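You operate a simulated robot arm through the tools that you are given. There is no shell and no other tool.

You run a simulated two-armed robot. Do the job below in one go: nothing can be reset, and whatever is moved stays where it is left.

Task
Press the done button two times. Fetch the blue box from the upper shelf of the goods rack and stand it on the long shelf under the packing bench. Close the cabinet door. Shut the grey drawer. Fetch the bearing with the smallest size on its label from the middle of the drawer bench and set it on the top of the white cabinet. Take the yellow padlock from the stop-bar end of the drawer bench and leave it on the back of the workbench. Fetch the tray from the top shelf of the wire rack and set it on the middle shelf of the wire rack. Press the washer start button two times. Put the scrubbing brush on the top of the wooden bench. Do these in any order. Set down upright: box.

Only the result counts: the job must be done as asked and must still hold three seconds after the hand-in. Knocking over, shifting, dropping, spilling or breaking anything else fails it.

Robot
Two 7-joint arms with fingered hands on one trunk, on a base that moves. Base frame: it is fixed to the floor where the robot stands at the start and does not move with it; the origin is under the middle of the robot, x ahead of it, y to its left, z up. Lengths are in cm, angles in rad, forces in N, time in s.
The left shoulder is at the start at [2.4, 21.4, 122.7], the right one opposite. Each reaches about 78.5 cm from its shoulder. Places, roughly: back of the workbench [-30, -460, 90]; bearing [-200, -100, 75]; box [-75, 150, 125]; cabinet door [-190, 150, 90]; done button [70, 0, 90]; grey drawer [-220, -50, 70]; long shelf under the packing bench [60, -100, 30]; middle shelf of the wire rack [-130, -690, 60]; padlock [-225, -100, 75]; scrubbing brush (17x7x9 cm) [-370, -850, 20]; top of the white cabinet (15x50 cm) [-168, 176, 148]; top of the wooden bench [-630, -760, 70]; tray (24x18x11 cm) [-130, -690, 90]; washer start button [-160, -740, 90]. Payload 3.3 kg a hand.
The TCP of each hand is the grasp point between the finger pads, 2.6 cm short of the fingertips. In the tool frame z runs along the fingers and y along their closing line. The gripper opens to 13.2 cm; its body begins 7.3 cm behind the TCP. The gripper is a hand of 2 fingers: y runs from the thumb to the fingers, the wrist lies at [0, 0, -22.4] in the tool frame, and closing takes about 1.5 s.
Orientation is that of the tool frame in the base frame, as a unit quaternion [w, x, y, z]. With the fingers straight down and closing along the base's y, the tool's x points along the base's -x, its y along +y and its z along -z.

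Tools
- The arms move only by the tool play_rows. It takes "left_commands", "right_commands" or both (then of equal length, played together; a hand with none holds still); each is a list of rows, each a list of 6 numbers: the shift along the base's x, y, z in m, then the turn, a rotation vector about the base's x, y, z in rad. In form: [[tx, ty, tz, wx, wy, wz], ...]. A call has 1 to 20 rows; each row shifts and turns the commanded pose from where the row before left it. "left_hand" and "right_hand" are, for a hand that has rows, the closure, from 0 (fully open) to 1 (shut), set as the call begins (left out, the last holds). Each row takes 0.2 s and may step no farther than 5 cm and 0.15 rad from the row before; otherwise, or with a gripper value out of range, the whole call is refused. A pose out of reach is approached as far as the arm can. The call stops where the force on the tool passes 40 N (or 10 N more than at its start, if that is more) or the arm is blocked; 0.2 s more then pass. The fingers move at their own pace (about 15.3 cm/s each) and stop on an object; they squeeze with about 33 N. The grip force told is the motor's: it shows also when the fingers shut on nothing. Time passes only in rows, and 0.2 s behind the last, so rows that do not move let the fingers close. The reply holds the time, the measured pose of the TCP, the force on the tool along the base axes, the opening and the grip force, in the units named above and with some noise, with the torque about the TCP (base axes, N m) and any sound that the robot's microphone picked up.
- Cameras (640 x 400 px; columns grow to the right, rows downward): "scene" is now at [9.92, -3.15, 140.46]; the picture's right is [-0.35, -0.94, -0.00], its down [-0.50, 0.19, -0.84] and it looks along [0.79, -0.29, -0.54] (base axes); focal length 290 px, centre (320, 200). "left" rides on the left gripper at [-6.5, -0.2, -9.9] in its tool frame; the picture's right is [0.04, -1.00, 0.00], its down [0.83, 0.03, -0.55] and it looks along [0.55, 0.02, 0.83] (tool axes); focal length 261 px, centre (320, 200). "right" rides on the right gripper at [6.6, -0.3, -9.9] in its tool frame; the picture's right is [0.04, 1.00, 0.00], its down [-0.83, 0.03, -0.55] and it looks along [-0.55, 0.02, 0.83] (tool axes); focal length 261 px, centre (320, 200). There is no depth. A picture from a camera that has moved, and an enlarged one, comes with that camera's place and axes in the base frame and with its lens.
- grab_frame(camera): a new picture of that camera. The clock stands still meanwhile.
- raise_lower(by): moves the trunk up (or, below 0, down) by that many cm; the arms and the scene camera ride with it, the base frame stays. It gives what a move gives, with no picture.
- base_move(legs): drives the robot by 1 to 6 legs, each [ahead, left, turn to the left] in cm, cm and rad, along the robot's own axes; the way and the turn of a leg run together, so that a leg with both is an arc; at most 150 cm and 3.142 rad a leg. The arms and the cameras ride along, it lands a little off, and it stops where it bumps. It gives what a move gives.
- move_fingers(finger1, thumb_bend, hand): sets how far each is bent, from 0 (flat) to 100 (curled in); at 30 the hand is open as for a grip, at 70 the pads meet at the TCP. One left out holds its place. A second passes; each finger stops where it meets its share of the squeeze, and holds until it gets a number again. A gripper value or a shape takes the hand back. It gives what a move gives, with no picture; readings hold the bend of each and the force on the fingers (four entries, about 0 where the hand has none), thumb and palm.
- preshape(shape, hand): the hand has 2 fingers and takes this shape, open, in about a second: jaw (thumb against the fingers, like two jaws); tri (thumb and two fingers); tip (a fingertip pinch); poke (one finger out to press); point (the index stretched); flat (the hand flat); cup (the hand cupped); fist (a fist). The gripper value then closes the fingers along that shape, each until it touches; the sizes above hold for jaw. It gives what a move gives, with no picture.
- turn_head(pan, tilt): turns the head with the scene camera to pan (to the left, within 1.501 rad either way) and tilt (down, from -0.506 to 1.204), counted from straight ahead of the robot (the tilt from the chest, where the trunk bows). It gives what a move gives.
- close_up(camera, box): a new picture of the part [left, top, right, bottom] of that camera's present view, enlarged. The clock stands still meanwhile.
- finish_job(): hands the job in; it is judged then, once.

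Places have to be worked out from the pictures, the camera data and where the tool is seen. Open the grippers and draw the arms clear of the work before you hand the job in, unless the task says otherwise.

The tools are called after "Call:" as name(argument=value, ...) on one line, values as JSON. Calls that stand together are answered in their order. play_rows: Moves the arms, as the interface text tells. Its arguments: {"type":"object","properties":{"left_commands":{"type":"array","items":{"type":"array","items":{"type":"number"}}},"left_hand":{"type":"number"},"right_commands":{"type":"array","items":{"type":"array","items":{"type":"number"}}},"right_hand":{"type":"number"}},"required":[]} The other tools are called the same way: raise_lower (by) moves the trunk up or down; preshape (shape, hand) gives the hand a shape; move_fingers (finger1, thumb_bend, hand) moves the fingers one by one; base_move (legs) drives the base; turn_head (pan, tilt) turns the head that bears the scene camera; grab_frame (camera) takes a picture; close_up (camera, box) takes an enlarged picture of a part of a camera's view; finish_job () hands the job in.

At the start:

```text
time_s: 0.0
left_position: [28.18, -2.56, 123.23]
left_ee_rot: [0.0, -0.001, 1.0, -0.003]
left_ft_force: [0.5, 1.3, -0.3]
left_torque: [-0.04, -0.02, 0.01]
left_finger_gap: 13.17
left_grasp_force: 0.0
left_shape: jaw
left_bend: [30.0, 30.0]
left_finger forces: [0.1, 0.0, 0.0, 0.1, 0.0, 0.1]
right_position: [33.56, -38.93, 120.39]
right_ee_rot: [0.002, 0.0, 1.0, 0.001]
right_ft_force: [-0.8, 0.2, 0.3]
right_torque: [-0.03, -0.01, 0.02]
right_finger_gap: 13.17
right_grasp_force: 0.1
right_shape: jaw
right_bend: [30.0, 30.0]
right_finger forces: [0.0, 0.1, 0.0, 0.0, 0.0, 0.0]
trunk travel left (down, up): [-50.9, 25.2]
robot x, y, heading: [-0.17, -0.11, -0.003]
head pan, tilt (commanded): [-0.354, 0.567]
```

scene: 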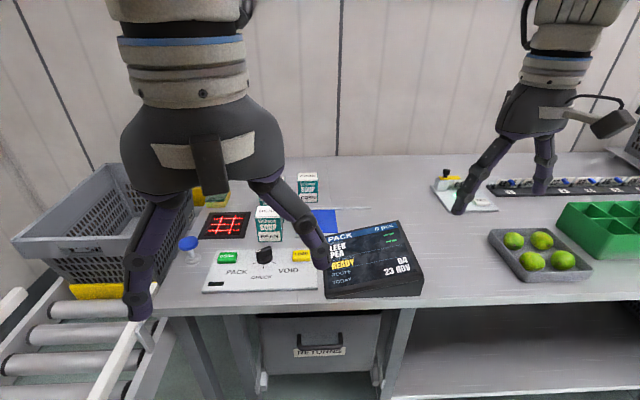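
right: 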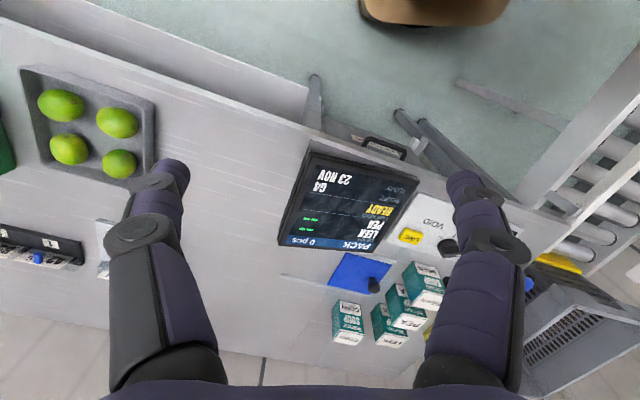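
left: 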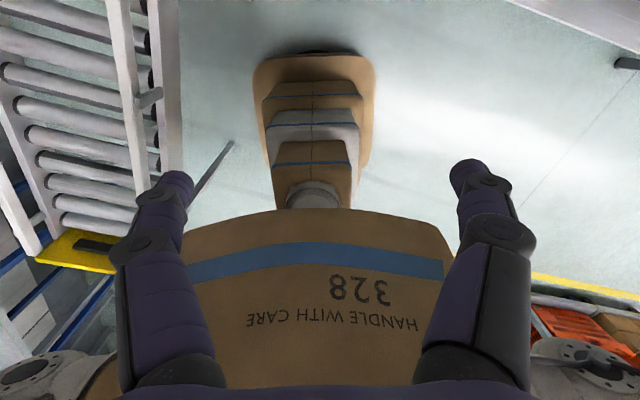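

I start by looking closely at the packing bench panel to find which button is the done button.

Call:
close_up(camera="scene", box=[180, 170, 440, 330])

Call:
close_up(camera="scene", box=[400, 150, 640, 300])

```text
2.46 times, centred on (310, 250) of scene
camera zoom: at [9.92, -3.15, 140.46], right [-0.35, -0.94, 0.0], down [-0.5, 0.19, -0.84], along [0.79, -0.29, -0.54], focal length 715 px, centre (345, 77)
```

zoom: 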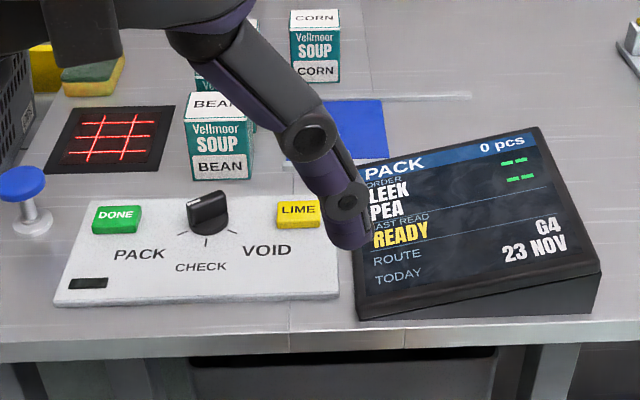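

```text
2.67 times, centred on (520, 225) of scene
camera zoom: at [9.92, -3.15, 140.46], right [-0.35, -0.94, 0.0], down [-0.5, 0.19, -0.84], along [0.79, -0.29, -0.54], focal length 775 px, centre (-213, 133)
```

zoom: 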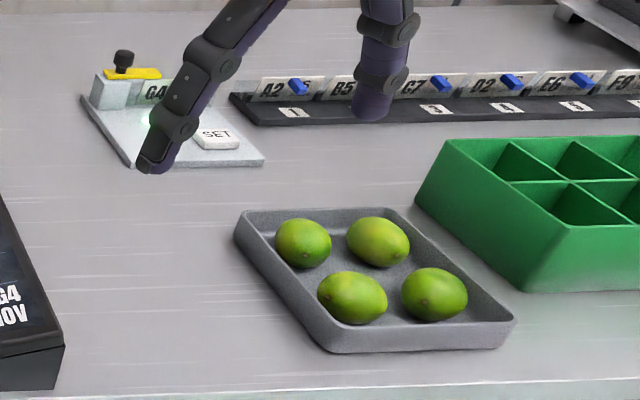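

The green DONE button is on the panel at about [67, 0, 90]. Before acting I look around to map the surroundings.

Call:
turn_head(pan=0.6, tilt=0.45)

Call:
grab_frame(camera="scene")

Call:
turn_head(pan=1.5, tilt=0.35)

Call:
grab_frame(camera="scene")

Call:
turn_head(pan=-1.5, tilt=0.35)

Call:
grab_frame(camera="scene")

Call:
turn_head(pan=-0.6, tilt=0.8)

Call:
grab_frame(camera="scene")

```text
time_s: 1.2
left_position: [28.26, -2.59, 123.12]
left_ee_rot: [-0.001, -0.002, 1.0, -0.003]
left_ft_force: [0.4, -0.2, 0.3]
left_torque: [-0.01, 0.0, -0.03]
left_finger_gap: 13.18
left_grasp_force: 0.1
left_shape: jaw
left_bend: [30.0, 30.0]
left_finger forces: [0.0, 0.1, 0.0, 0.1, 0.0, 0.0]
right_position: [33.57, -38.96, 120.4]
right_ee_rot: [0.002, 0.0, 1.0, 0.0]
right_ft_force: [0.4, 0.2, -0.5]
right_torque: [0.0, 0.02, 0.02]
right_finger_gap: 13.17
right_grasp_force: 0.1
right_shape: jaw
right_bend: [30.0, 30.0]
right_finger forces: [0.0, 0.1, 0.1, 0.1, 0.1, 0.0]
trunk travel left (down, up): [-50.9, 25.2]
robot x, y, heading: [-0.12, -0.08, -0.002]
head pan, tilt (commanded): [0.6, 0.45]
```

```text
taken
camera scene: at [9.13, 5.14, 141.51], right [0.56, -0.83, 0.0], down [-0.36, -0.25, -0.9], along [0.74, 0.51, -0.44], focal length 290 px, centre (320, 200)
```

scene: 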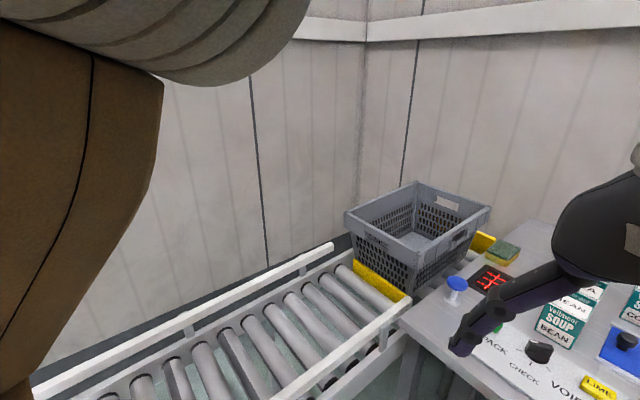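

```text
time_s: 2.4
left_position: [28.23, -2.54, 123.13]
left_ee_rot: [-0.001, -0.001, 1.0, -0.002]
left_ft_force: [-0.3, 0.0, 0.1]
left_torque: [0.01, 0.01, -0.02]
left_finger_gap: 13.18
left_grasp_force: 0.0
left_shape: jaw
left_bend: [30.0, 30.0]
left_finger forces: [0.0, 0.0, 0.1, 0.0, 0.0, 0.0]
right_position: [33.63, -39.08, 120.46]
right_ee_rot: [0.001, 0.0, 1.0, 0.0]
right_ft_force: [-0.4, -0.4, -0.7]
right_torque: [-0.01, -0.02, 0.0]
right_finger_gap: 13.19
right_grasp_force: 0.0
right_shape: jaw
right_bend: [30.0, 30.0]
right_finger forces: [0.0, 0.0, 0.1, 0.0, 0.0, 0.0]
trunk travel left (down, up): [-50.9, 25.2]
robot x, y, heading: [-0.08, -0.41, -0.0]
head pan, tilt (commanded): [1.499, 0.351]
```

```text
taken
camera scene: at [2.22, 9.24, 142.44], right [1.0, -0.07, 0.0], down [-0.03, -0.34, -0.94], along [0.07, 0.94, -0.34], focal length 290 px, centre (320, 200)
```

scene: 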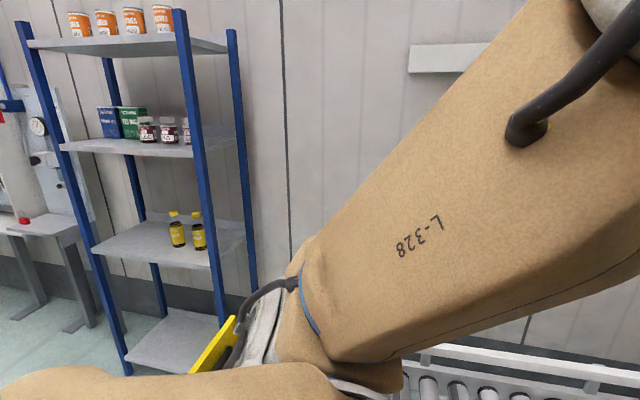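

```text
time_s: 5.0
left_position: [28.13, -2.58, 123.17]
left_ee_rot: [-0.001, -0.002, 1.0, -0.003]
left_ft_force: [-0.1, 0.0, -0.1]
left_torque: [0.01, -0.01, -0.02]
left_finger_gap: 13.2
left_grasp_force: 0.1
left_shape: jaw
left_bend: [30.0, 30.0]
left_finger forces: [0.0, 0.0, 0.1, 0.1, 0.0, 0.1]
right_position: [33.55, -38.95, 120.45]
right_ee_rot: [0.002, 0.0, 1.0, 0.0]
right_ft_force: [-0.6, 0.8, 0.1]
right_torque: [0.0, 0.0, 0.0]
right_finger_gap: 13.21
right_grasp_force: 0.1
right_shape: jaw
right_bend: [30.0, 30.0]
right_finger forces: [0.0, 0.1, 0.0, 0.0, 0.0, 0.0]
trunk travel left (down, up): [-50.9, 25.2]
robot x, y, heading: [0.27, 0.08, -0.002]
head pan, tilt (commanded): [-1.499, 0.351]
```

```text
taken
camera scene: at [2.21, -9.33, 142.44], right [-1.0, -0.07, 0.0], down [-0.02, 0.34, -0.94], along [0.07, -0.94, -0.34], focal length 290 px, centre (320, 200)
```

scene: 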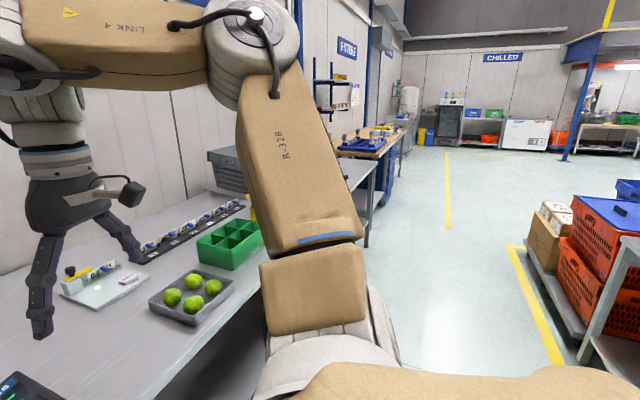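

```text
time_s: 6.2
left_position: [28.21, -2.5, 123.27]
left_ee_rot: [-0.001, -0.002, 1.0, -0.002]
left_ft_force: [0.9, 0.4, 0.7]
left_torque: [0.0, 0.03, -0.01]
left_finger_gap: 13.2
left_grasp_force: 0.1
left_shape: jaw
left_bend: [30.0, 30.0]
left_finger forces: [0.0, 0.1, 0.0, 0.0, 0.1, 0.1]
right_position: [33.62, -38.92, 120.49]
right_ee_rot: [0.002, 0.001, 1.0, 0.001]
right_ft_force: [-0.1, -0.3, -0.7]
right_torque: [0.02, -0.02, 0.03]
right_finger_gap: 13.19
right_grasp_force: 0.1
right_shape: jaw
right_bend: [30.0, 30.0]
right_finger forces: [0.0, 0.1, 0.0, 0.0, 0.0, 0.0]
trunk travel left (down, up): [-50.9, 25.2]
robot x, y, heading: [0.25, -0.27, -0.003]
head pan, tilt (commanded): [-0.6, 0.799]
```

```text
taken
camera scene: at [8.2, -4.61, 138.47], right [-0.57, -0.82, 0.0], down [-0.59, 0.41, -0.7], along [0.58, -0.39, -0.72], focal length 290 px, centre (320, 200)
```

scene: 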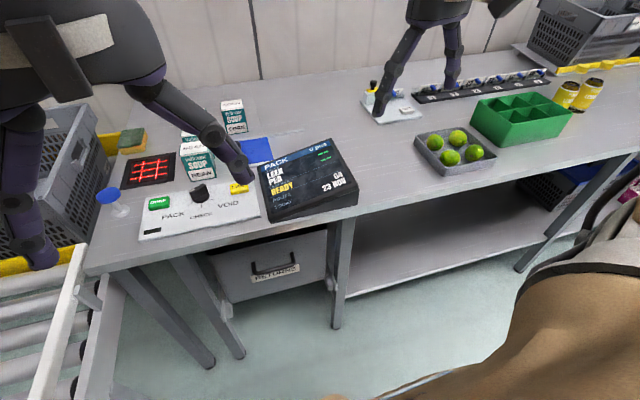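

The DONE button triangulates to about [69.6, 0, 88]. I close the left hand and bring it above the button, then check.

Call:
play_rows(left_commands=[[0.041, 0.0024, -0.025, 0, 0, 0], [0.041, 0.0024, -0.025, 0, 0, 0], [0.041, 0.0024, -0.025, 0, 0, 0], [0.041, 0.0024, -0.025, 0, 0, 0], [0.041, 0.0024, -0.025, 0, 0, 0], [0.041, 0.0024, -0.025, 0, 0, 0], [0.041, 0.0024, -0.025, 0, 0, 0], [0.041, 0.0024, -0.025, 0, 0, 0], [0.041, 0.0024, -0.025, 0, 0, 0], [0.041, 0.0024, -0.025, 0, 0, 0], [0, 0, 0, 0, 0, 0], [0, 0, 0, 0, 0, 0]], left_hand=1)

Call:
turn_head(pan=0.0, tilt=0.65)

Call:
grab_frame(camera="scene")

Call:
grab_frame(camera="left")

```text
time_s: 7.5
left_position: [48.8, 5.52, 112.93]
left_ee_rot: [0.009, -0.055, 0.997, -0.049]
left_ft_force: [0.2, -0.5, 0.0]
left_torque: [-0.04, 0.03, 0.05]
left_finger_gap: 0.0
left_grasp_force: 33.7
left_shape: jaw
left_bend: [62.0, 70.0]
left_finger forces: [0.0, 0.0, 0.1, 0.0, 0.0, 0.0]
left hand out of reach, approached as far as the arm can: row 3, 4, 5, 6
right_position: [33.67, -38.97, 120.38]
right_ee_rot: [0.001, 0.0, 1.0, 0.0]
right_ft_force: [0.1, 0.5, -0.2]
right_torque: [0.01, 0.01, 0.03]
right_finger_gap: 13.2
right_grasp_force: 0.0
right_shape: jaw
right_bend: [30.0, 30.0]
right_finger forces: [0.0, 0.0, 0.0, 0.0, 0.0, 0.0]
trunk travel left (down, up): [-50.9, 25.2]
robot x, y, heading: [0.11, 0.21, 0.001]
head pan, tilt (commanded): [-0.6, 0.799]
stopped in row 6 (left hand): the arm was blocked; the commanded pose is now the measured one
```

```text
time_s: 8.5
left_position: [48.7, 5.48, 112.94]
left_ee_rot: [0.008, -0.054, 0.997, -0.049]
left_ft_force: [-0.5, -0.1, -0.3]
left_torque: [0.01, -0.03, -0.05]
left_finger_gap: 0.0
left_grasp_force: 33.0
left_shape: jaw
left_bend: [62.0, 70.0]
left_finger forces: [0.0, 0.0, 0.0, 0.0, 0.0, 0.0]
right_position: [33.47, -39.04, 120.46]
right_ee_rot: [0.001, 0.001, 1.0, 0.001]
right_ft_force: [0.5, 0.6, -0.2]
right_torque: [0.02, 0.02, -0.04]
right_finger_gap: 13.2
right_grasp_force: 0.1
right_shape: jaw
right_bend: [30.0, 30.0]
right_finger forces: [0.0, 0.1, 0.1, 0.0, 0.0, 0.0]
trunk travel left (down, up): [-50.9, 25.2]
robot x, y, heading: [-0.08, 0.21, 0.001]
head pan, tilt (commanded): [0.0, 0.649]
```

```text
taken
camera scene: at [10.21, -0.06, 139.73], right [0.0, -1.0, 0.0], down [-0.6, 0.0, -0.8], along [0.8, 0.0, -0.6], focal length 290 px, centre (320, 200)
```

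scene: 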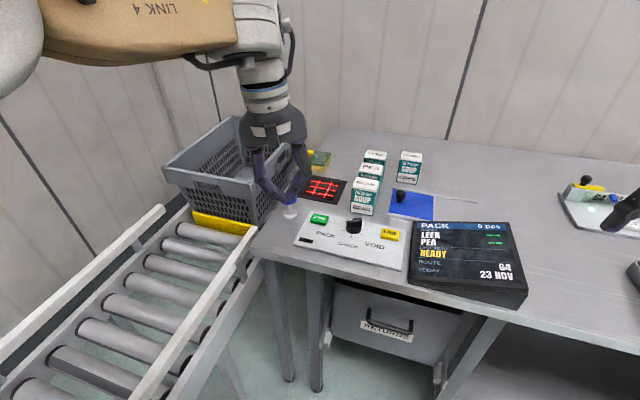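

```text
taken
camera left: at [54.96, 6.74, 123.01], right [0.07, -0.99, 0.1], down [-0.84, 0.0, 0.54], along [-0.53, -0.12, -0.84], focal length 261 px, centre (320, 200)
```

left: 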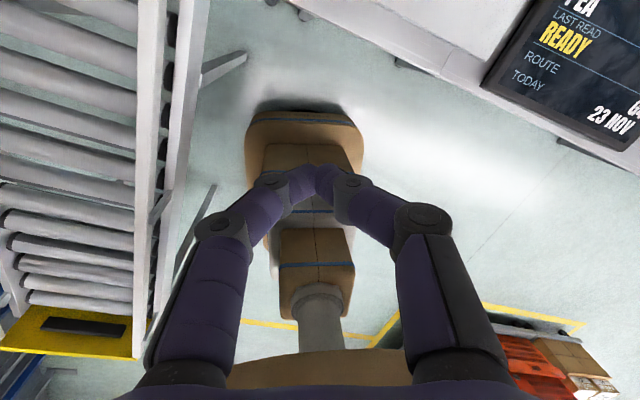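

The arm cannot reach that far with the hand straight down, so I shift the base right and forward, with the hands staying well above the bench.

Call:
base_move(legs=[[0, -20, 0], [12, 0, 0]])

Call:
grab_frame(camera="scene")

Call:
grab_frame(camera="left")

```text
time_s: 10.9
left_position: [60.89, -14.82, 112.88]
left_ee_rot: [0.007, -0.05, 0.998, -0.049]
left_ft_force: [0.8, 0.2, -0.5]
left_torque: [0.01, 0.03, 0.0]
left_finger_gap: 0.02
left_grasp_force: 32.6
left_shape: jaw
left_bend: [62.0, 70.0]
left_finger forces: [0.0, 0.0, 0.0, 0.1, 0.0, 0.1]
right_position: [45.53, -59.05, 120.37]
right_ee_rot: [0.002, 0.003, 1.0, 0.0]
right_ft_force: [-0.1, 0.3, -0.3]
right_torque: [-0.01, 0.05, 0.03]
right_finger_gap: 13.18
right_grasp_force: 0.0
right_shape: jaw
right_bend: [30.0, 30.0]
right_finger forces: [0.1, 0.0, 0.0, 0.1, 0.0, 0.0]
trunk travel left (down, up): [-50.9, 25.2]
robot x, y, heading: [12.13, -19.91, -0.004]
head pan, tilt (commanded): [0.0, 0.649]
```

```text
taken
camera scene: at [22.57, -20.01, 139.71], right [-0.01, -1.0, 0.0], down [-0.61, 0.0, -0.8], along [0.8, 0.0, -0.61], focal length 290 px, centre (320, 200)
```

scene: 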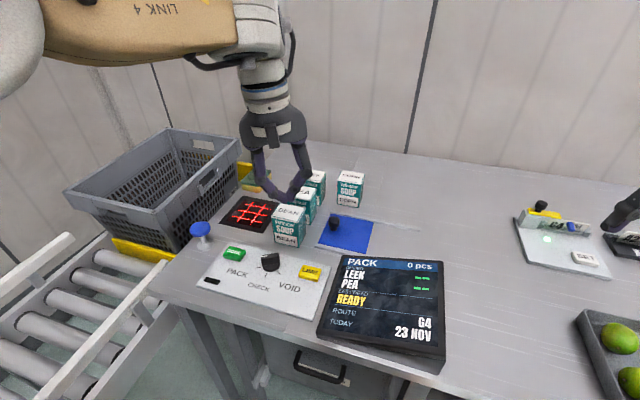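

```text
taken
camera left: at [67.33, -13.49, 122.9], right [0.06, -0.99, 0.1], down [-0.84, 0.0, 0.54], along [-0.54, -0.12, -0.84], focal length 261 px, centre (320, 200)
```

left: 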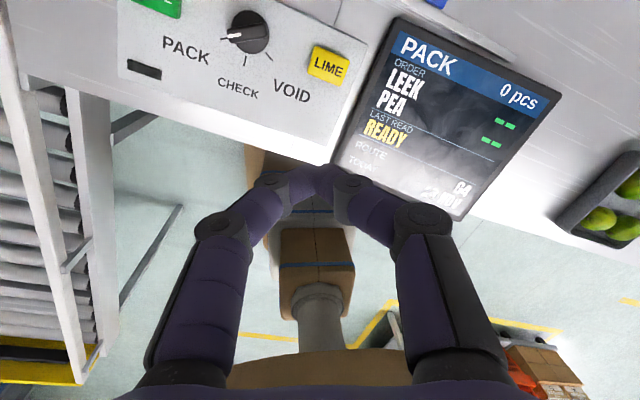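

DONE is at about [70, 0.3, 88]. I move the closed left hand above it, tilting the fingers a bit forward for reach.

Call:
play_rows(left_commands=[[0.0164, 0.0302, -0.012, 0.02, -0.067, -0.02], [0.0164, 0.0302, -0.012, 0.02, -0.067, -0.02], [0.0164, 0.0302, -0.012, 0.02, -0.067, -0.02], [0.0164, 0.0302, -0.012, 0.02, -0.067, -0.02], [0.0164, 0.0302, -0.012, 0.02, -0.067, -0.02], [0, 0, -0.038, 0, 0, 0], [0, 0, -0.038, 0, 0, 0], [0, 0, -0.036, 0, 0, 0], [0, 0, 0, 0, 0, 0]])

Call:
close_up(camera="scene", box=[160, 160, 360, 300])

Call:
grab_frame(camera="left")

```text
time_s: 12.9
left_position: [69.22, 0.37, 95.83]
left_ee_rot: [0.175, 0.009, 0.985, -0.008]
left_ft_force: [0.3, -0.3, 0.0]
left_torque: [-0.03, 0.01, -0.02]
left_finger_gap: 0.0
left_grasp_force: 33.0
left_shape: jaw
left_bend: [62.0, 70.0]
left_finger forces: [0.0, 0.1, 0.0, 0.0, 0.0, 0.0]
right_position: [45.57, -59.11, 120.53]
right_ee_rot: [0.001, 0.003, 1.0, 0.001]
right_ft_force: [0.0, -0.4, 0.0]
right_torque: [0.02, 0.01, 0.0]
right_finger_gap: 13.2
right_grasp_force: 0.0
right_shape: jaw
right_bend: [30.0, 30.0]
right_finger forces: [0.1, 0.0, 0.0, 0.0, 0.1, 0.0]
trunk travel left (down, up): [-50.9, 25.2]
robot x, y, heading: [11.96, -19.83, -0.007]
head pan, tilt (commanded): [0.0, 0.649]
```

```text
2.86 times, centred on (260, 230) of scene
camera zoom: at [22.34, -19.99, 139.74], right [-0.01, -1.0, 0.0], down [-0.6, 0.0, -0.8], along [0.8, 0.0, -0.6], focal length 830 px, centre (491, 114)
```

zoom: 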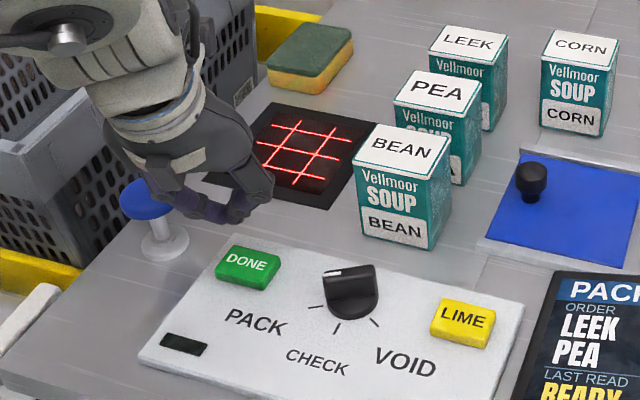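

```text
taken
camera left: at [71.89, 0.11, 107.35], right [-0.06, -1.0, 0.0], down [-0.97, 0.06, 0.23], along [-0.23, 0.02, -0.97], focal length 261 px, centre (320, 200)
```

left: 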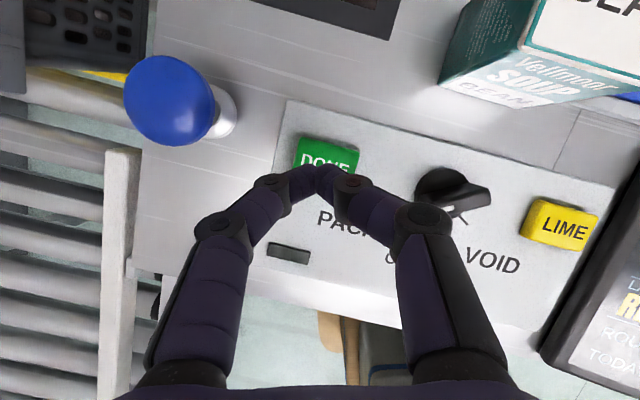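

The fingertip is right above DONE. I lower in small steps to press it and read the force.

Call:
play_rows(left_commands=[[0.002, -0.002, -0.02, 0, 0, 0], [0, 0, -0.02, 0, 0, 0], [0, 0, -0.008, 0, 0, 0], [0, 0, -0.005, 0, 0, 0]])

Call:
close_up(camera="scene", box=[160, 160, 460, 380])

```text
time_s: 13.9
left_position: [69.29, 0.01, 90.58]
left_ee_rot: [0.174, 0.008, 0.985, -0.007]
left_ft_force: [-0.1, 2.0, 4.3]
left_torque: [0.07, -0.05, 0.0]
left_finger_gap: 0.0
left_grasp_force: 33.1
left_shape: jaw
left_bend: [62.0, 70.0]
left_finger forces: [0.0, 0.0, 0.0, 0.0, 0.0, 0.1]
right_position: [45.52, -59.09, 120.45]
right_ee_rot: [0.001, 0.004, 1.0, 0.001]
right_ft_force: [0.3, 0.0, 0.1]
right_torque: [0.02, 0.01, 0.03]
right_finger_gap: 13.18
right_grasp_force: 0.1
right_shape: jaw
right_bend: [30.0, 30.0]
right_finger forces: [0.0, 0.1, 0.1, 0.0, 0.1, 0.0]
trunk travel left (down, up): [-50.9, 25.2]
robot x, y, heading: [12.19, -20.08, -0.008]
head pan, tilt (commanded): [0.0, 0.649]
heard: click
```

```text
1.82 times, centred on (310, 270) of scene
camera zoom: at [22.34, -19.99, 139.74], right [-0.01, -1.0, 0.0], down [-0.6, 0.0, -0.8], along [0.8, 0.0, -0.6], focal length 528 px, centre (338, 73)
```

zoom: 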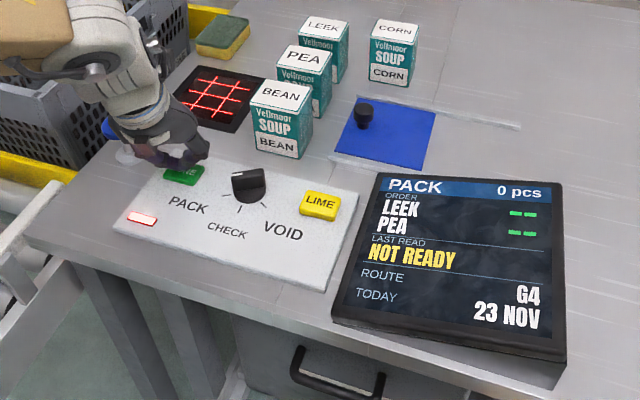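

A click sounded and the display reacted: the first press counted. I lift clear, then press a second time.

Call:
play_rows(left_commands=[[0, 0, 0.02, 0, 0, 0], [0, 0, 0.01, 0, 0, 0], [0, 0, 0, 0, 0, 0], [0, 0, 0, 0, 0, 0], [0, 0, 0, 0, 0, 0]])

Call:
play_rows(left_commands=[[0, 0, -0.018, 0, 0, 0], [0, 0, -0.007, 0, 0, 0], [0, 0, -0.005, 0, 0, 0], [0, 0, 0, 0, 0, 0]])

Call:
close_up(camera="scene", box=[160, 160, 460, 380])

```text
time_s: 15.1
left_position: [69.21, 0.17, 93.62]
left_ee_rot: [0.175, 0.009, 0.984, -0.008]
left_ft_force: [-1.4, -0.8, 0.4]
left_torque: [-0.01, -0.01, -0.01]
left_finger_gap: 0.0
left_grasp_force: 33.0
left_shape: jaw
left_bend: [62.0, 70.0]
left_finger forces: [0.0, 0.1, 0.0, 0.0, 0.0, 0.0]
right_position: [45.53, -59.06, 120.49]
right_ee_rot: [0.002, 0.004, 1.0, 0.001]
right_ft_force: [-0.1, -0.5, 0.1]
right_torque: [0.0, -0.03, 0.04]
right_finger_gap: 13.17
right_grasp_force: 0.1
right_shape: jaw
right_bend: [30.0, 30.0]
right_finger forces: [0.0, 0.0, 0.1, 0.0, 0.0, 0.1]
trunk travel left (down, up): [-50.9, 25.2]
robot x, y, heading: [12.2, -19.78, -0.004]
head pan, tilt (commanded): [0.0, 0.649]
```

```text
time_s: 16.1
left_position: [69.26, 0.23, 90.77]
left_ee_rot: [0.175, 0.008, 0.985, -0.007]
left_ft_force: [-0.6, -0.2, 3.5]
left_torque: [0.0, -0.01, 0.02]
left_finger_gap: 0.01
left_grasp_force: 33.4
left_shape: jaw
left_bend: [62.0, 70.0]
left_finger forces: [0.0, 0.0, 0.1, 0.1, 0.0, 0.1]
right_position: [45.56, -59.13, 120.35]
right_ee_rot: [0.002, 0.004, 1.0, 0.002]
right_ft_force: [-0.9, -0.1, 0.3]
right_torque: [0.0, -0.01, 0.01]
right_finger_gap: 13.18
right_grasp_force: 0.2
right_shape: jaw
right_bend: [30.0, 30.0]
right_finger forces: [0.1, 0.1, 0.0, 0.1, 0.1, 0.0]
trunk travel left (down, up): [-50.9, 25.2]
robot x, y, heading: [12.27, -19.67, -0.004]
head pan, tilt (commanded): [0.0, 0.649]
heard: click
```

```text
1.82 times, centred on (310, 270) of scene
camera zoom: at [22.34, -20.01, 139.74], right [-0.01, -1.0, 0.0], down [-0.6, 0.0, -0.8], along [0.8, 0.0, -0.6], focal length 528 px, centre (338, 73)
```

zoom: 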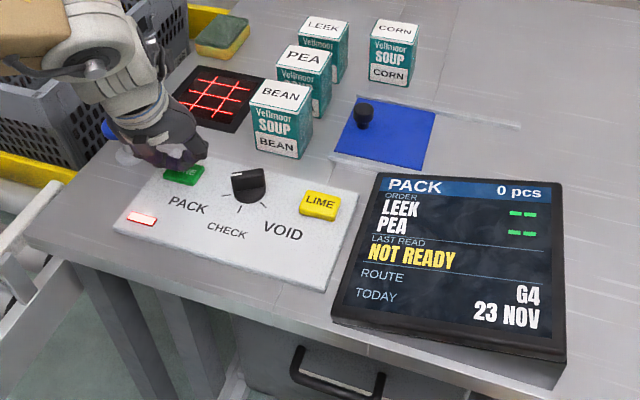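

The second click sounded, so DONE is pressed twice. I lift and retract the left arm, opening the hand once clear.

Call:
play_rows(left_commands=[[0, 0, 0.045, 0, 0, 0], [0, 0, 0.045, 0, 0, 0], [0, 0, 0.045, 0, 0, 0], [0, 0, 0.045, 0, 0, 0], [-0.04, 0, 0.02, 0, 0.06, 0], [-0.04, 0, 0.02, 0, 0.06, 0], [-0.04, 0, 0.02, 0, 0.06, 0], [-0.04, 0, 0.01, 0, 0.06, 0], [-0.04, 0, 0, 0, 0.06, 0], [-0.03, 0, 0, 0, 0.05, 0]])

Call:
base_move(legs=[[-35, 0, 0], [0, 0, 1.57]])

Call:
turn_head(pan=0.0, tilt=0.45)

Call:
grab_frame(camera="scene")

Call:
turn_head(pan=1.2, tilt=0.45)

Call:
grab_frame(camera="scene")

```text
time_s: 18.3
left_position: [46.24, 0.15, 115.69]
left_ee_rot: [-0.001, 0.007, 1.0, -0.008]
left_ft_force: [-0.4, 0.5, 0.1]
left_torque: [-0.01, -0.01, 0.01]
left_finger_gap: 0.0
left_grasp_force: 32.9
left_shape: jaw
left_bend: [62.0, 70.0]
left_finger forces: [0.1, 0.1, 0.1, 0.0, 0.0, 0.0]
right_position: [45.42, -59.12, 120.47]
right_ee_rot: [0.001, 0.004, 1.0, 0.001]
right_ft_force: [-0.2, -0.4, 0.7]
right_torque: [-0.02, 0.01, -0.01]
right_finger_gap: 13.17
right_grasp_force: 0.1
right_shape: jaw
right_bend: [30.0, 30.0]
right_finger forces: [0.0, 0.1, 0.0, 0.1, 0.0, 0.1]
trunk travel left (down, up): [-50.9, 25.2]
robot x, y, heading: [12.06, -20.25, -0.008]
head pan, tilt (commanded): [0.0, 0.649]
```

```text
time_s: 24.5
left_position: [-43.56, 14.1, 115.5]
left_ee_rot: [-0.006, 0.708, -0.706, 0.005]
left_ft_force: [-0.1, -0.4, 0.7]
left_torque: [0.02, 0.01, -0.01]
left_finger_gap: 0.01
left_grasp_force: 32.9
left_shape: jaw
left_bend: [62.0, 70.0]
left_finger forces: [0.1, 0.0, 0.0, 0.1, 0.0, 0.1]
right_position: [15.6, 14.3, 120.44]
right_ee_rot: [-0.001, 0.711, -0.703, -0.002]
right_ft_force: [-0.2, 0.3, 0.2]
right_torque: [0.0, -0.04, 0.0]
right_finger_gap: 13.2
right_grasp_force: 0.1
right_shape: jaw
right_bend: [30.0, 30.0]
right_finger forces: [0.0, 0.0, 0.1, 0.1, 0.1, 0.0]
trunk travel left (down, up): [-50.9, 25.2]
robot x, y, heading: [-22.63, -19.78, 1.581]
head pan, tilt (commanded): [0.0, 0.649]
```

```text
time_s: 25.2
left_position: [-43.52, 14.11, 115.75]
left_ee_rot: [-0.006, 0.708, -0.706, 0.006]
left_ft_force: [-0.1, -0.2, 0.0]
left_torque: [0.02, 0.0, 0.02]
left_finger_gap: 0.0
left_grasp_force: 33.2
left_shape: jaw
left_bend: [62.0, 70.0]
left_finger forces: [0.0, 0.0, 0.0, 0.0, 0.1, 0.0]
right_position: [15.6, 14.23, 120.39]
right_ee_rot: [0.0, 0.711, -0.703, -0.002]
right_ft_force: [0.7, 0.2, 0.8]
right_torque: [-0.02, -0.01, -0.02]
right_finger_gap: 13.19
right_grasp_force: 0.1
right_shape: jaw
right_bend: [30.0, 30.0]
right_finger forces: [0.0, 0.0, 0.0, 0.0, 0.0, 0.0]
trunk travel left (down, up): [-50.9, 25.2]
robot x, y, heading: [-22.64, -19.85, 1.583]
head pan, tilt (commanded): [0.0, 0.45]
```

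```text
taken
camera scene: at [-23.02, -8.98, 141.51], right [1.0, 0.01, 0.0], down [0.01, -0.44, -0.9], along [-0.01, 0.9, -0.44], focal length 290 px, centre (320, 200)
```

scene: 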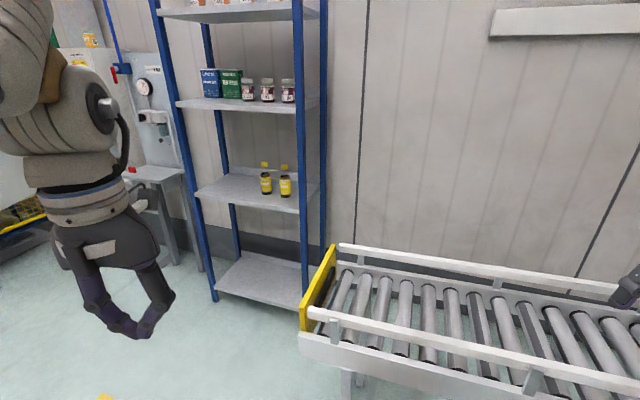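

```text
time_s: 26.6
left_position: [-43.44, 14.04, 115.58]
left_ee_rot: [-0.007, 0.708, -0.706, 0.006]
left_ft_force: [0.9, -0.4, -0.4]
left_torque: [0.03, 0.01, -0.01]
left_finger_gap: 0.0
left_grasp_force: 33.1
left_shape: jaw
left_bend: [62.0, 70.0]
left_finger forces: [0.0, 0.0, 0.1, 0.1, 0.1, 0.0]
right_position: [15.73, 14.25, 120.38]
right_ee_rot: [-0.001, 0.711, -0.704, -0.002]
right_ft_force: [0.2, -0.8, 0.5]
right_torque: [-0.01, 0.02, 0.03]
right_finger_gap: 13.21
right_grasp_force: 0.0
right_shape: jaw
right_bend: [30.0, 30.0]
right_finger forces: [0.1, 0.1, 0.0, 0.0, 0.0, 0.0]
trunk travel left (down, up): [-50.9, 25.2]
robot x, y, heading: [-22.88, -19.33, 1.584]
head pan, tilt (commanded): [1.201, 0.45]
```

```text
taken
camera scene: at [-31.52, -14.93, 141.52], right [0.35, 0.94, 0.0], down [0.41, -0.15, -0.9], along [-0.84, 0.32, -0.44], focal length 290 px, centre (320, 200)
```

scene: 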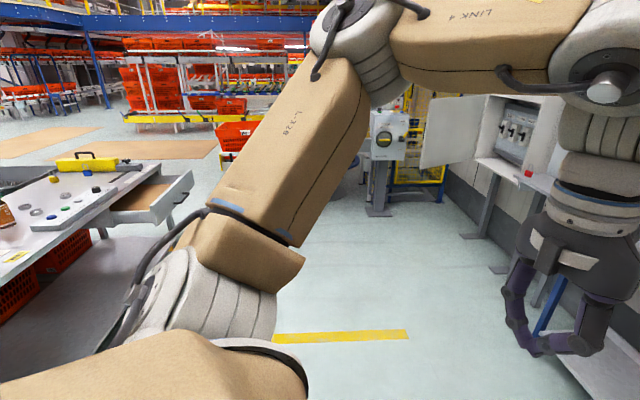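

I can see the goods rack, the bench and the cabinet. I look closer at the rack shelf holding the blue box.

Call:
turn_head(pan=0.35, tilt=0.2)

Call:
grab_frame(camera="scene")

Call:
close_up(camera="scene", box=[250, 100, 420, 206])

```text
time_s: 27.8
left_position: [-43.56, 14.02, 115.51]
left_ee_rot: [-0.006, 0.708, -0.706, 0.006]
left_ft_force: [0.1, 0.0, -0.1]
left_torque: [0.01, 0.03, 0.02]
left_finger_gap: 0.0
left_grasp_force: 32.9
left_shape: jaw
left_bend: [62.0, 70.0]
left_finger forces: [0.0, 0.1, 0.1, 0.0, 0.0, 0.0]
right_position: [15.71, 14.27, 120.39]
right_ee_rot: [-0.001, 0.71, -0.704, -0.002]
right_ft_force: [0.8, 0.3, -1.1]
right_torque: [0.02, -0.02, 0.0]
right_finger_gap: 13.19
right_grasp_force: 0.1
right_shape: jaw
right_bend: [30.0, 30.0]
right_finger forces: [0.0, 0.1, 0.0, 0.0, 0.0, 0.0]
trunk travel left (down, up): [-50.9, 25.2]
robot x, y, heading: [-22.72, -19.62, 1.582]
head pan, tilt (commanded): [0.351, 0.201]
```

```text
taken
camera scene: at [-26.23, -9.45, 143.83], right [0.93, 0.36, 0.0], down [0.07, -0.19, -0.98], along [-0.35, 0.92, -0.2], focal length 290 px, centre (320, 200)
```

scene: 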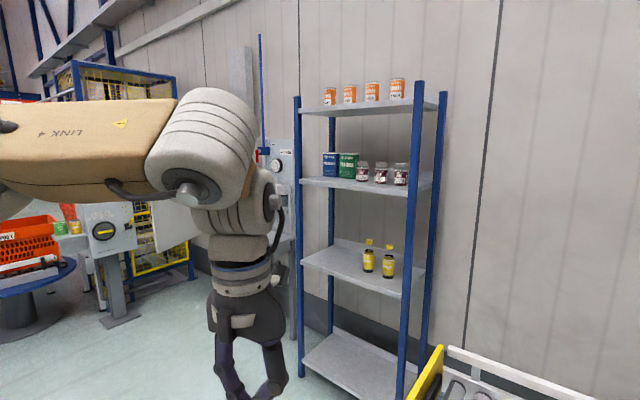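

```text
3.76 times, centred on (335, 153) of scene
camera zoom: at [-26.23, -9.45, 143.83], right [0.93, 0.36, 0.0], down [0.07, -0.19, -0.98], along [-0.35, 0.92, -0.2], focal length 1094 px, centre (264, 377)
```

zoom: 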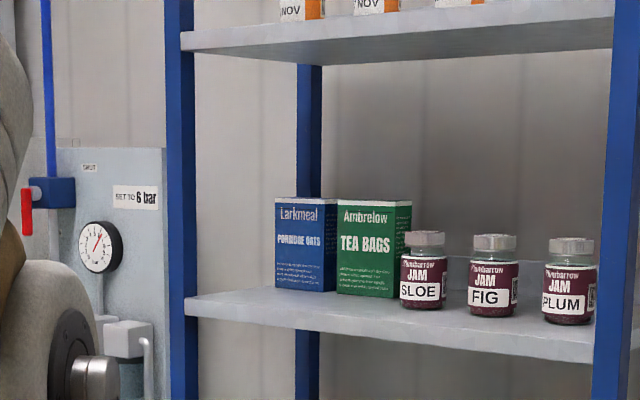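

Blue box ("Porridge Oats") stands left of a green box with a small gap. I drive to in front of the rack for a closer look.

Call:
base_move(legs=[[0, 45, -0.01], [80, 0, 0]])

Call:
turn_head(pan=0.15, tilt=0.2)

Call:
grab_frame(camera="scene")

```text
time_s: 34.3
left_position: [-88.12, 93.46, 115.51]
left_ee_rot: [0.006, -0.706, 0.708, -0.006]
left_ft_force: [0.4, 0.0, 0.2]
left_torque: [-0.01, -0.02, 0.01]
left_finger_gap: 0.0
left_grasp_force: 32.8
left_shape: jaw
left_bend: [62.0, 70.0]
left_finger forces: [0.1, 0.1, 0.1, 0.0, 0.1, 0.1]
right_position: [-28.78, 93.31, 120.34]
right_ee_rot: [0.0, 0.709, -0.706, -0.003]
right_ft_force: [0.5, -0.4, 0.3]
right_torque: [0.0, -0.03, -0.01]
right_finger_gap: 13.19
right_grasp_force: 0.0
right_shape: jaw
right_bend: [30.0, 30.0]
right_finger forces: [0.0, 0.0, 0.0, 0.1, 0.0, 0.1]
trunk travel left (down, up): [-50.9, 25.2]
robot x, y, heading: [-67.36, 59.67, 1.573]
head pan, tilt (commanded): [0.351, 0.201]
```

```text
time_s: 35.0
left_position: [-87.89, 93.45, 115.49]
left_ee_rot: [0.005, -0.706, 0.708, -0.006]
left_ft_force: [0.3, 0.5, -0.1]
left_torque: [0.01, 0.0, 0.0]
left_finger_gap: 0.0
left_grasp_force: 33.1
left_shape: jaw
left_bend: [62.0, 70.0]
left_finger forces: [0.0, 0.1, 0.0, 0.0, 0.0, 0.1]
right_position: [-28.83, 93.25, 120.5]
right_ee_rot: [-0.001, 0.708, -0.706, -0.001]
right_ft_force: [0.8, -0.3, 0.0]
right_torque: [-0.04, 0.03, -0.03]
right_finger_gap: 13.2
right_grasp_force: 0.0
right_shape: jaw
right_bend: [30.0, 30.0]
right_finger forces: [0.0, 0.0, 0.0, 0.1, 0.1, 0.0]
trunk travel left (down, up): [-50.9, 25.2]
robot x, y, heading: [-67.84, 59.09, 1.574]
head pan, tilt (commanded): [0.15, 0.201]
```

```text
taken
camera scene: at [-69.03, 70.23, 143.84], right [0.99, 0.15, 0.0], down [0.03, -0.2, -0.98], along [-0.15, 0.97, -0.2], focal length 290 px, centre (320, 200)
```

scene: 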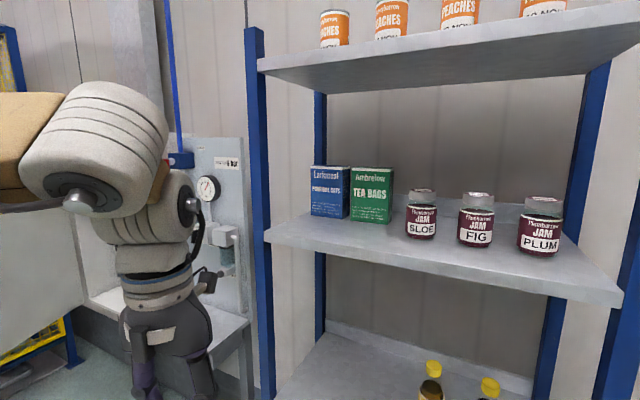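

Now a close-up of the two boxes to judge the gap and sizes.

Call:
close_up(camera="scene", box=[250, 140, 442, 260])

```text
3.33 times, centred on (346, 200) of scene
camera zoom: at [-69.03, 70.23, 143.84], right [0.99, 0.15, 0.0], down [0.03, -0.2, -0.98], along [-0.15, 0.97, -0.2], focal length 968 px, centre (233, 200)
```

zoom: 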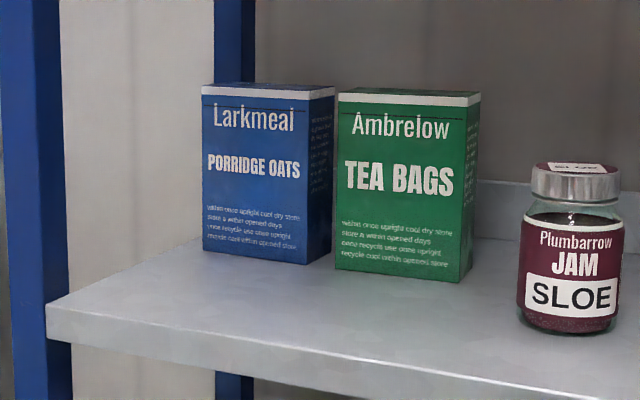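

The rack is yawed about -0.35 rad; the gap between blue and green box is around 2.5 cm. I look at the open right hand to measure finger thickness.

Call:
turn_head(pan=-0.85, tilt=0.45)

Call:
grab_frame(camera="scene")

Call:
close_up(camera="scene", box=[240, 100, 440, 225])

Call:
grab_frame(camera="right")

```text
time_s: 36.3
left_position: [-88.0, 93.36, 115.52]
left_ee_rot: [0.006, -0.706, 0.708, -0.006]
left_ft_force: [0.5, -0.4, 0.0]
left_torque: [0.01, 0.03, -0.02]
left_finger_gap: 0.0
left_grasp_force: 33.3
left_shape: jaw
left_bend: [62.0, 70.0]
left_finger forces: [0.1, 0.0, 0.0, 0.0, 0.0, 0.1]
right_position: [-28.71, 93.23, 120.41]
right_ee_rot: [0.0, 0.709, -0.705, -0.002]
right_ft_force: [0.3, 0.8, -0.2]
right_torque: [-0.01, -0.04, 0.01]
right_finger_gap: 13.17
right_grasp_force: 0.0
right_shape: jaw
right_bend: [30.0, 30.0]
right_finger forces: [0.0, 0.1, 0.0, 0.2, 0.0, 0.1]
trunk travel left (down, up): [-50.9, 25.2]
robot x, y, heading: [-67.45, 59.65, 1.573]
head pan, tilt (commanded): [-0.85, 0.45]
```

```text
taken
camera scene: at [-60.71, 67.14, 141.52], right [0.66, -0.75, 0.0], down [-0.33, -0.29, -0.9], along [0.67, 0.6, -0.44], focal length 290 px, centre (320, 200)
```

scene: 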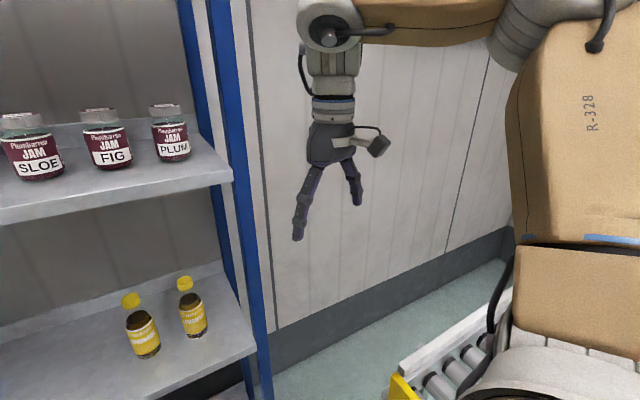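

```text
3.20 times, centred on (340, 162) of scene
camera zoom: at [-60.71, 67.14, 141.52], right [0.66, -0.75, 0.0], down [-0.33, -0.29, -0.9], along [0.67, 0.6, -0.44], focal length 930 px, centre (256, 320)
```

zoom: 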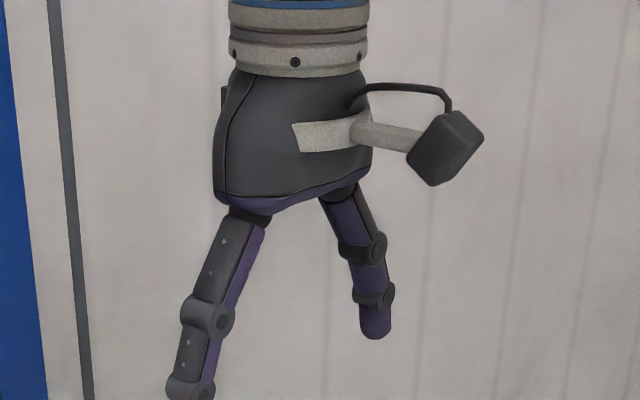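

```text
taken
camera right: at [-28.45, 86.63, 130.27], right [-1.0, -0.04, 0.0], down [-0.04, 0.83, 0.56], along [-0.03, 0.56, -0.83], focal length 261 px, centre (320, 200)
```

right: 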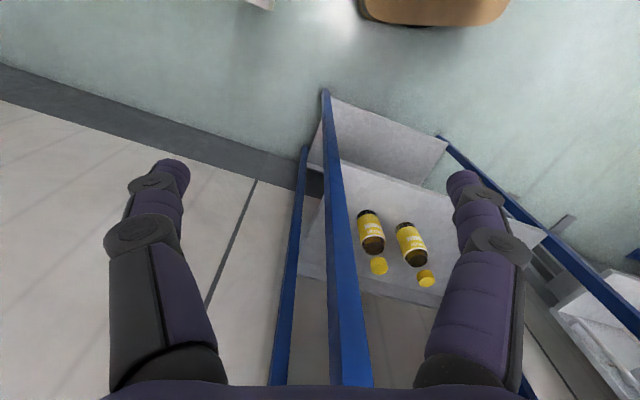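

Finger tips are about 1.7 cm thick, so the thumb tip fits the gap if well aligned. I turn to face the rack squarely and position for the left arm.

Call:
base_move(legs=[[0, 0, -0.333], [10, 17, 0]])

Call:
play_rows(left_commands=[[0, 0, 0.02, 0.135, -0.046, 0], [0, 0, 0.02, 0.135, -0.046, 0], [0, 0, 0.02, 0.135, -0.046, 0], [0, 0, 0.02, 0.135, -0.046, 0], [0, 0, 0.02, 0.135, -0.046, 0], [0, 0, 0.02, 0.135, -0.046, 0], [0, 0, 0.01, 0.135, -0.046, 0], [0, 0, 0, 0.135, -0.046, 0], [0, 0, 0, 0.135, -0.046, 0], [0, 0, 0, 0.135, -0.046, 0], [0, 0, 0, 0.135, -0.046, 0]], left_hand=0.22)

Call:
turn_head(pan=0.2, tilt=0.25)

Call:
grab_frame(camera="scene")

Call:
grab_frame(camera="left")

```text
time_s: 39.0
left_position: [-88.92, 113.49, 115.53]
left_ee_rot: [0.006, -0.579, 0.815, -0.008]
left_ft_force: [0.4, 0.5, -0.1]
left_torque: [-0.04, 0.01, 0.0]
left_finger_gap: 0.0
left_grasp_force: 33.6
left_shape: jaw
left_bend: [62.0, 70.0]
left_finger forces: [0.0, 0.0, 0.1, 0.1, 0.1, 0.1]
right_position: [-32.91, 93.86, 120.51]
right_ee_rot: [0.0, -0.582, 0.813, 0.002]
right_ft_force: [0.8, 0.1, 0.3]
right_torque: [-0.03, -0.03, 0.03]
right_finger_gap: 13.2
right_grasp_force: 0.1
right_shape: jaw
right_bend: [30.0, 30.0]
right_finger forces: [0.0, 0.1, 0.0, 0.0, 0.1, 0.0]
trunk travel left (down, up): [-50.9, 25.2]
robot x, y, heading: [-80.69, 74.77, 1.244]
head pan, tilt (commanded): [-0.85, 0.45]
```

```text
time_s: 41.4
left_position: [-85.73, 119.24, 137.82]
left_ee_rot: [0.576, -0.404, 0.581, 0.408]
left_ft_force: [-0.6, 0.2, 0.2]
left_torque: [0.01, 0.02, -0.03]
left_finger_gap: 10.25
left_grasp_force: 0.0
left_shape: jaw
left_bend: [61.0, 46.0]
left_finger forces: [0.0, 0.0, 0.1, 0.1, 0.1, 0.1]
left hand out of reach, approached as far as the arm can: row 8, 9, 10, 11
right_position: [-32.98, 93.9, 120.36]
right_ee_rot: [0.0, -0.582, 0.813, 0.002]
right_ft_force: [-0.4, -0.1, 0.2]
right_torque: [0.0, 0.0, 0.0]
right_finger_gap: 13.19
right_grasp_force: 0.1
right_shape: jaw
right_bend: [30.0, 30.0]
right_finger forces: [0.0, 0.1, 0.0, 0.0, 0.0, 0.1]
trunk travel left (down, up): [-50.9, 25.2]
robot x, y, heading: [-80.48, 74.64, 1.247]
head pan, tilt (commanded): [-0.85, 0.45]
```

```text
time_s: 42.7
left_position: [-85.82, 119.11, 137.78]
left_ee_rot: [0.576, -0.405, 0.582, 0.407]
left_ft_force: [-0.4, 0.2, -0.2]
left_torque: [-0.01, 0.0, 0.03]
left_finger_gap: 10.29
left_grasp_force: 0.0
left_shape: jaw
left_bend: [61.0, 46.0]
left_finger forces: [0.0, 0.0, 0.1, 0.0, 0.0, 0.0]
right_position: [-32.86, 93.86, 120.39]
right_ee_rot: [0.001, -0.582, 0.813, 0.001]
right_ft_force: [0.2, 0.4, 0.0]
right_torque: [-0.04, 0.01, 0.0]
right_finger_gap: 13.18
right_grasp_force: 0.0
right_shape: jaw
right_bend: [30.0, 30.0]
right_finger forces: [0.0, 0.0, 0.0, 0.0, 0.1, 0.0]
trunk travel left (down, up): [-50.9, 25.2]
robot x, y, heading: [-80.76, 74.53, 1.243]
head pan, tilt (commanded): [0.201, 0.25]
```

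```text
taken
camera scene: at [-78.95, 85.32, 143.38], right [0.99, -0.13, 0.0], down [-0.03, -0.25, -0.97], along [0.12, 0.96, -0.25], focal length 290 px, centre (320, 200)
```

scene: 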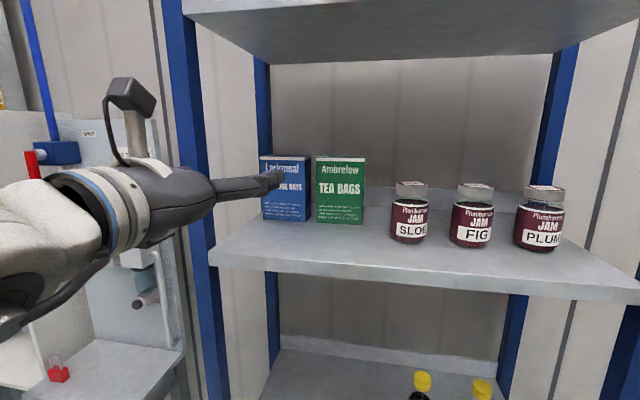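

```text
taken
camera left: at [-88.92, 109.64, 144.47], right [0.94, -0.34, -0.05], down [-0.23, -0.51, -0.83], along [0.26, 0.79, -0.56], focal length 261 px, centre (320, 200)
```

left: 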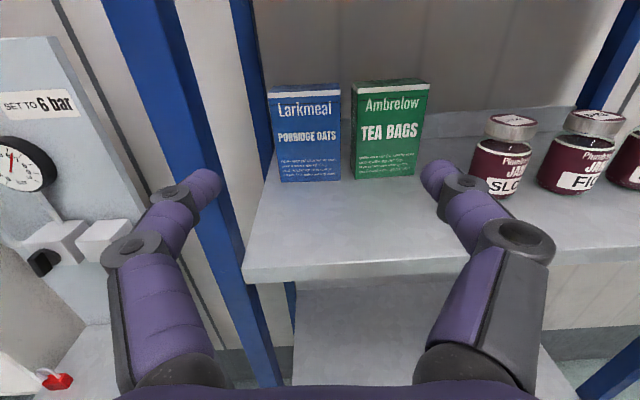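

The hand camera now sees both boxes. I zoom in to measure the gap precisely.

Call:
close_up(camera="left", box=[250, 70, 442, 190])

Call:
close_up(camera="scene", box=[240, 140, 400, 240])

```text
3.33 times, centred on (346, 130) of left
camera zoom: at [-88.92, 109.64, 144.47], right [0.94, -0.34, -0.05], down [-0.23, -0.51, -0.83], along [0.26, 0.79, -0.56], focal length 869 px, centre (233, 433)
```

zoom: 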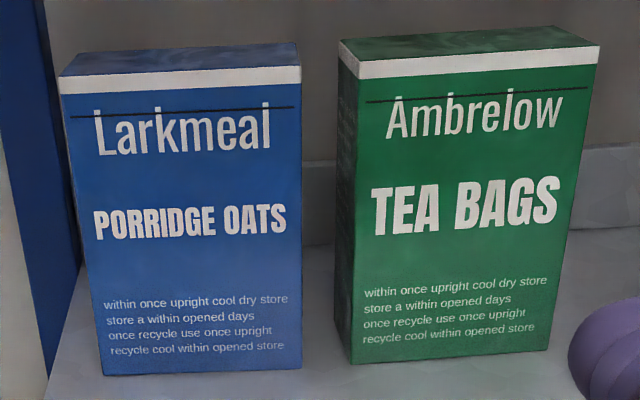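

```text
4.00 times, centred on (320, 190) of scene
camera zoom: at [-78.95, 85.32, 143.38], right [0.99, -0.13, 0.0], down [-0.03, -0.25, -0.97], along [0.12, 0.96, -0.25], focal length 1162 px, centre (320, 240)
```

zoom: 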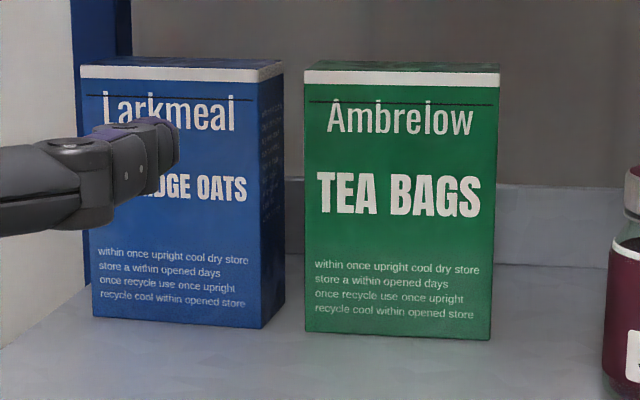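

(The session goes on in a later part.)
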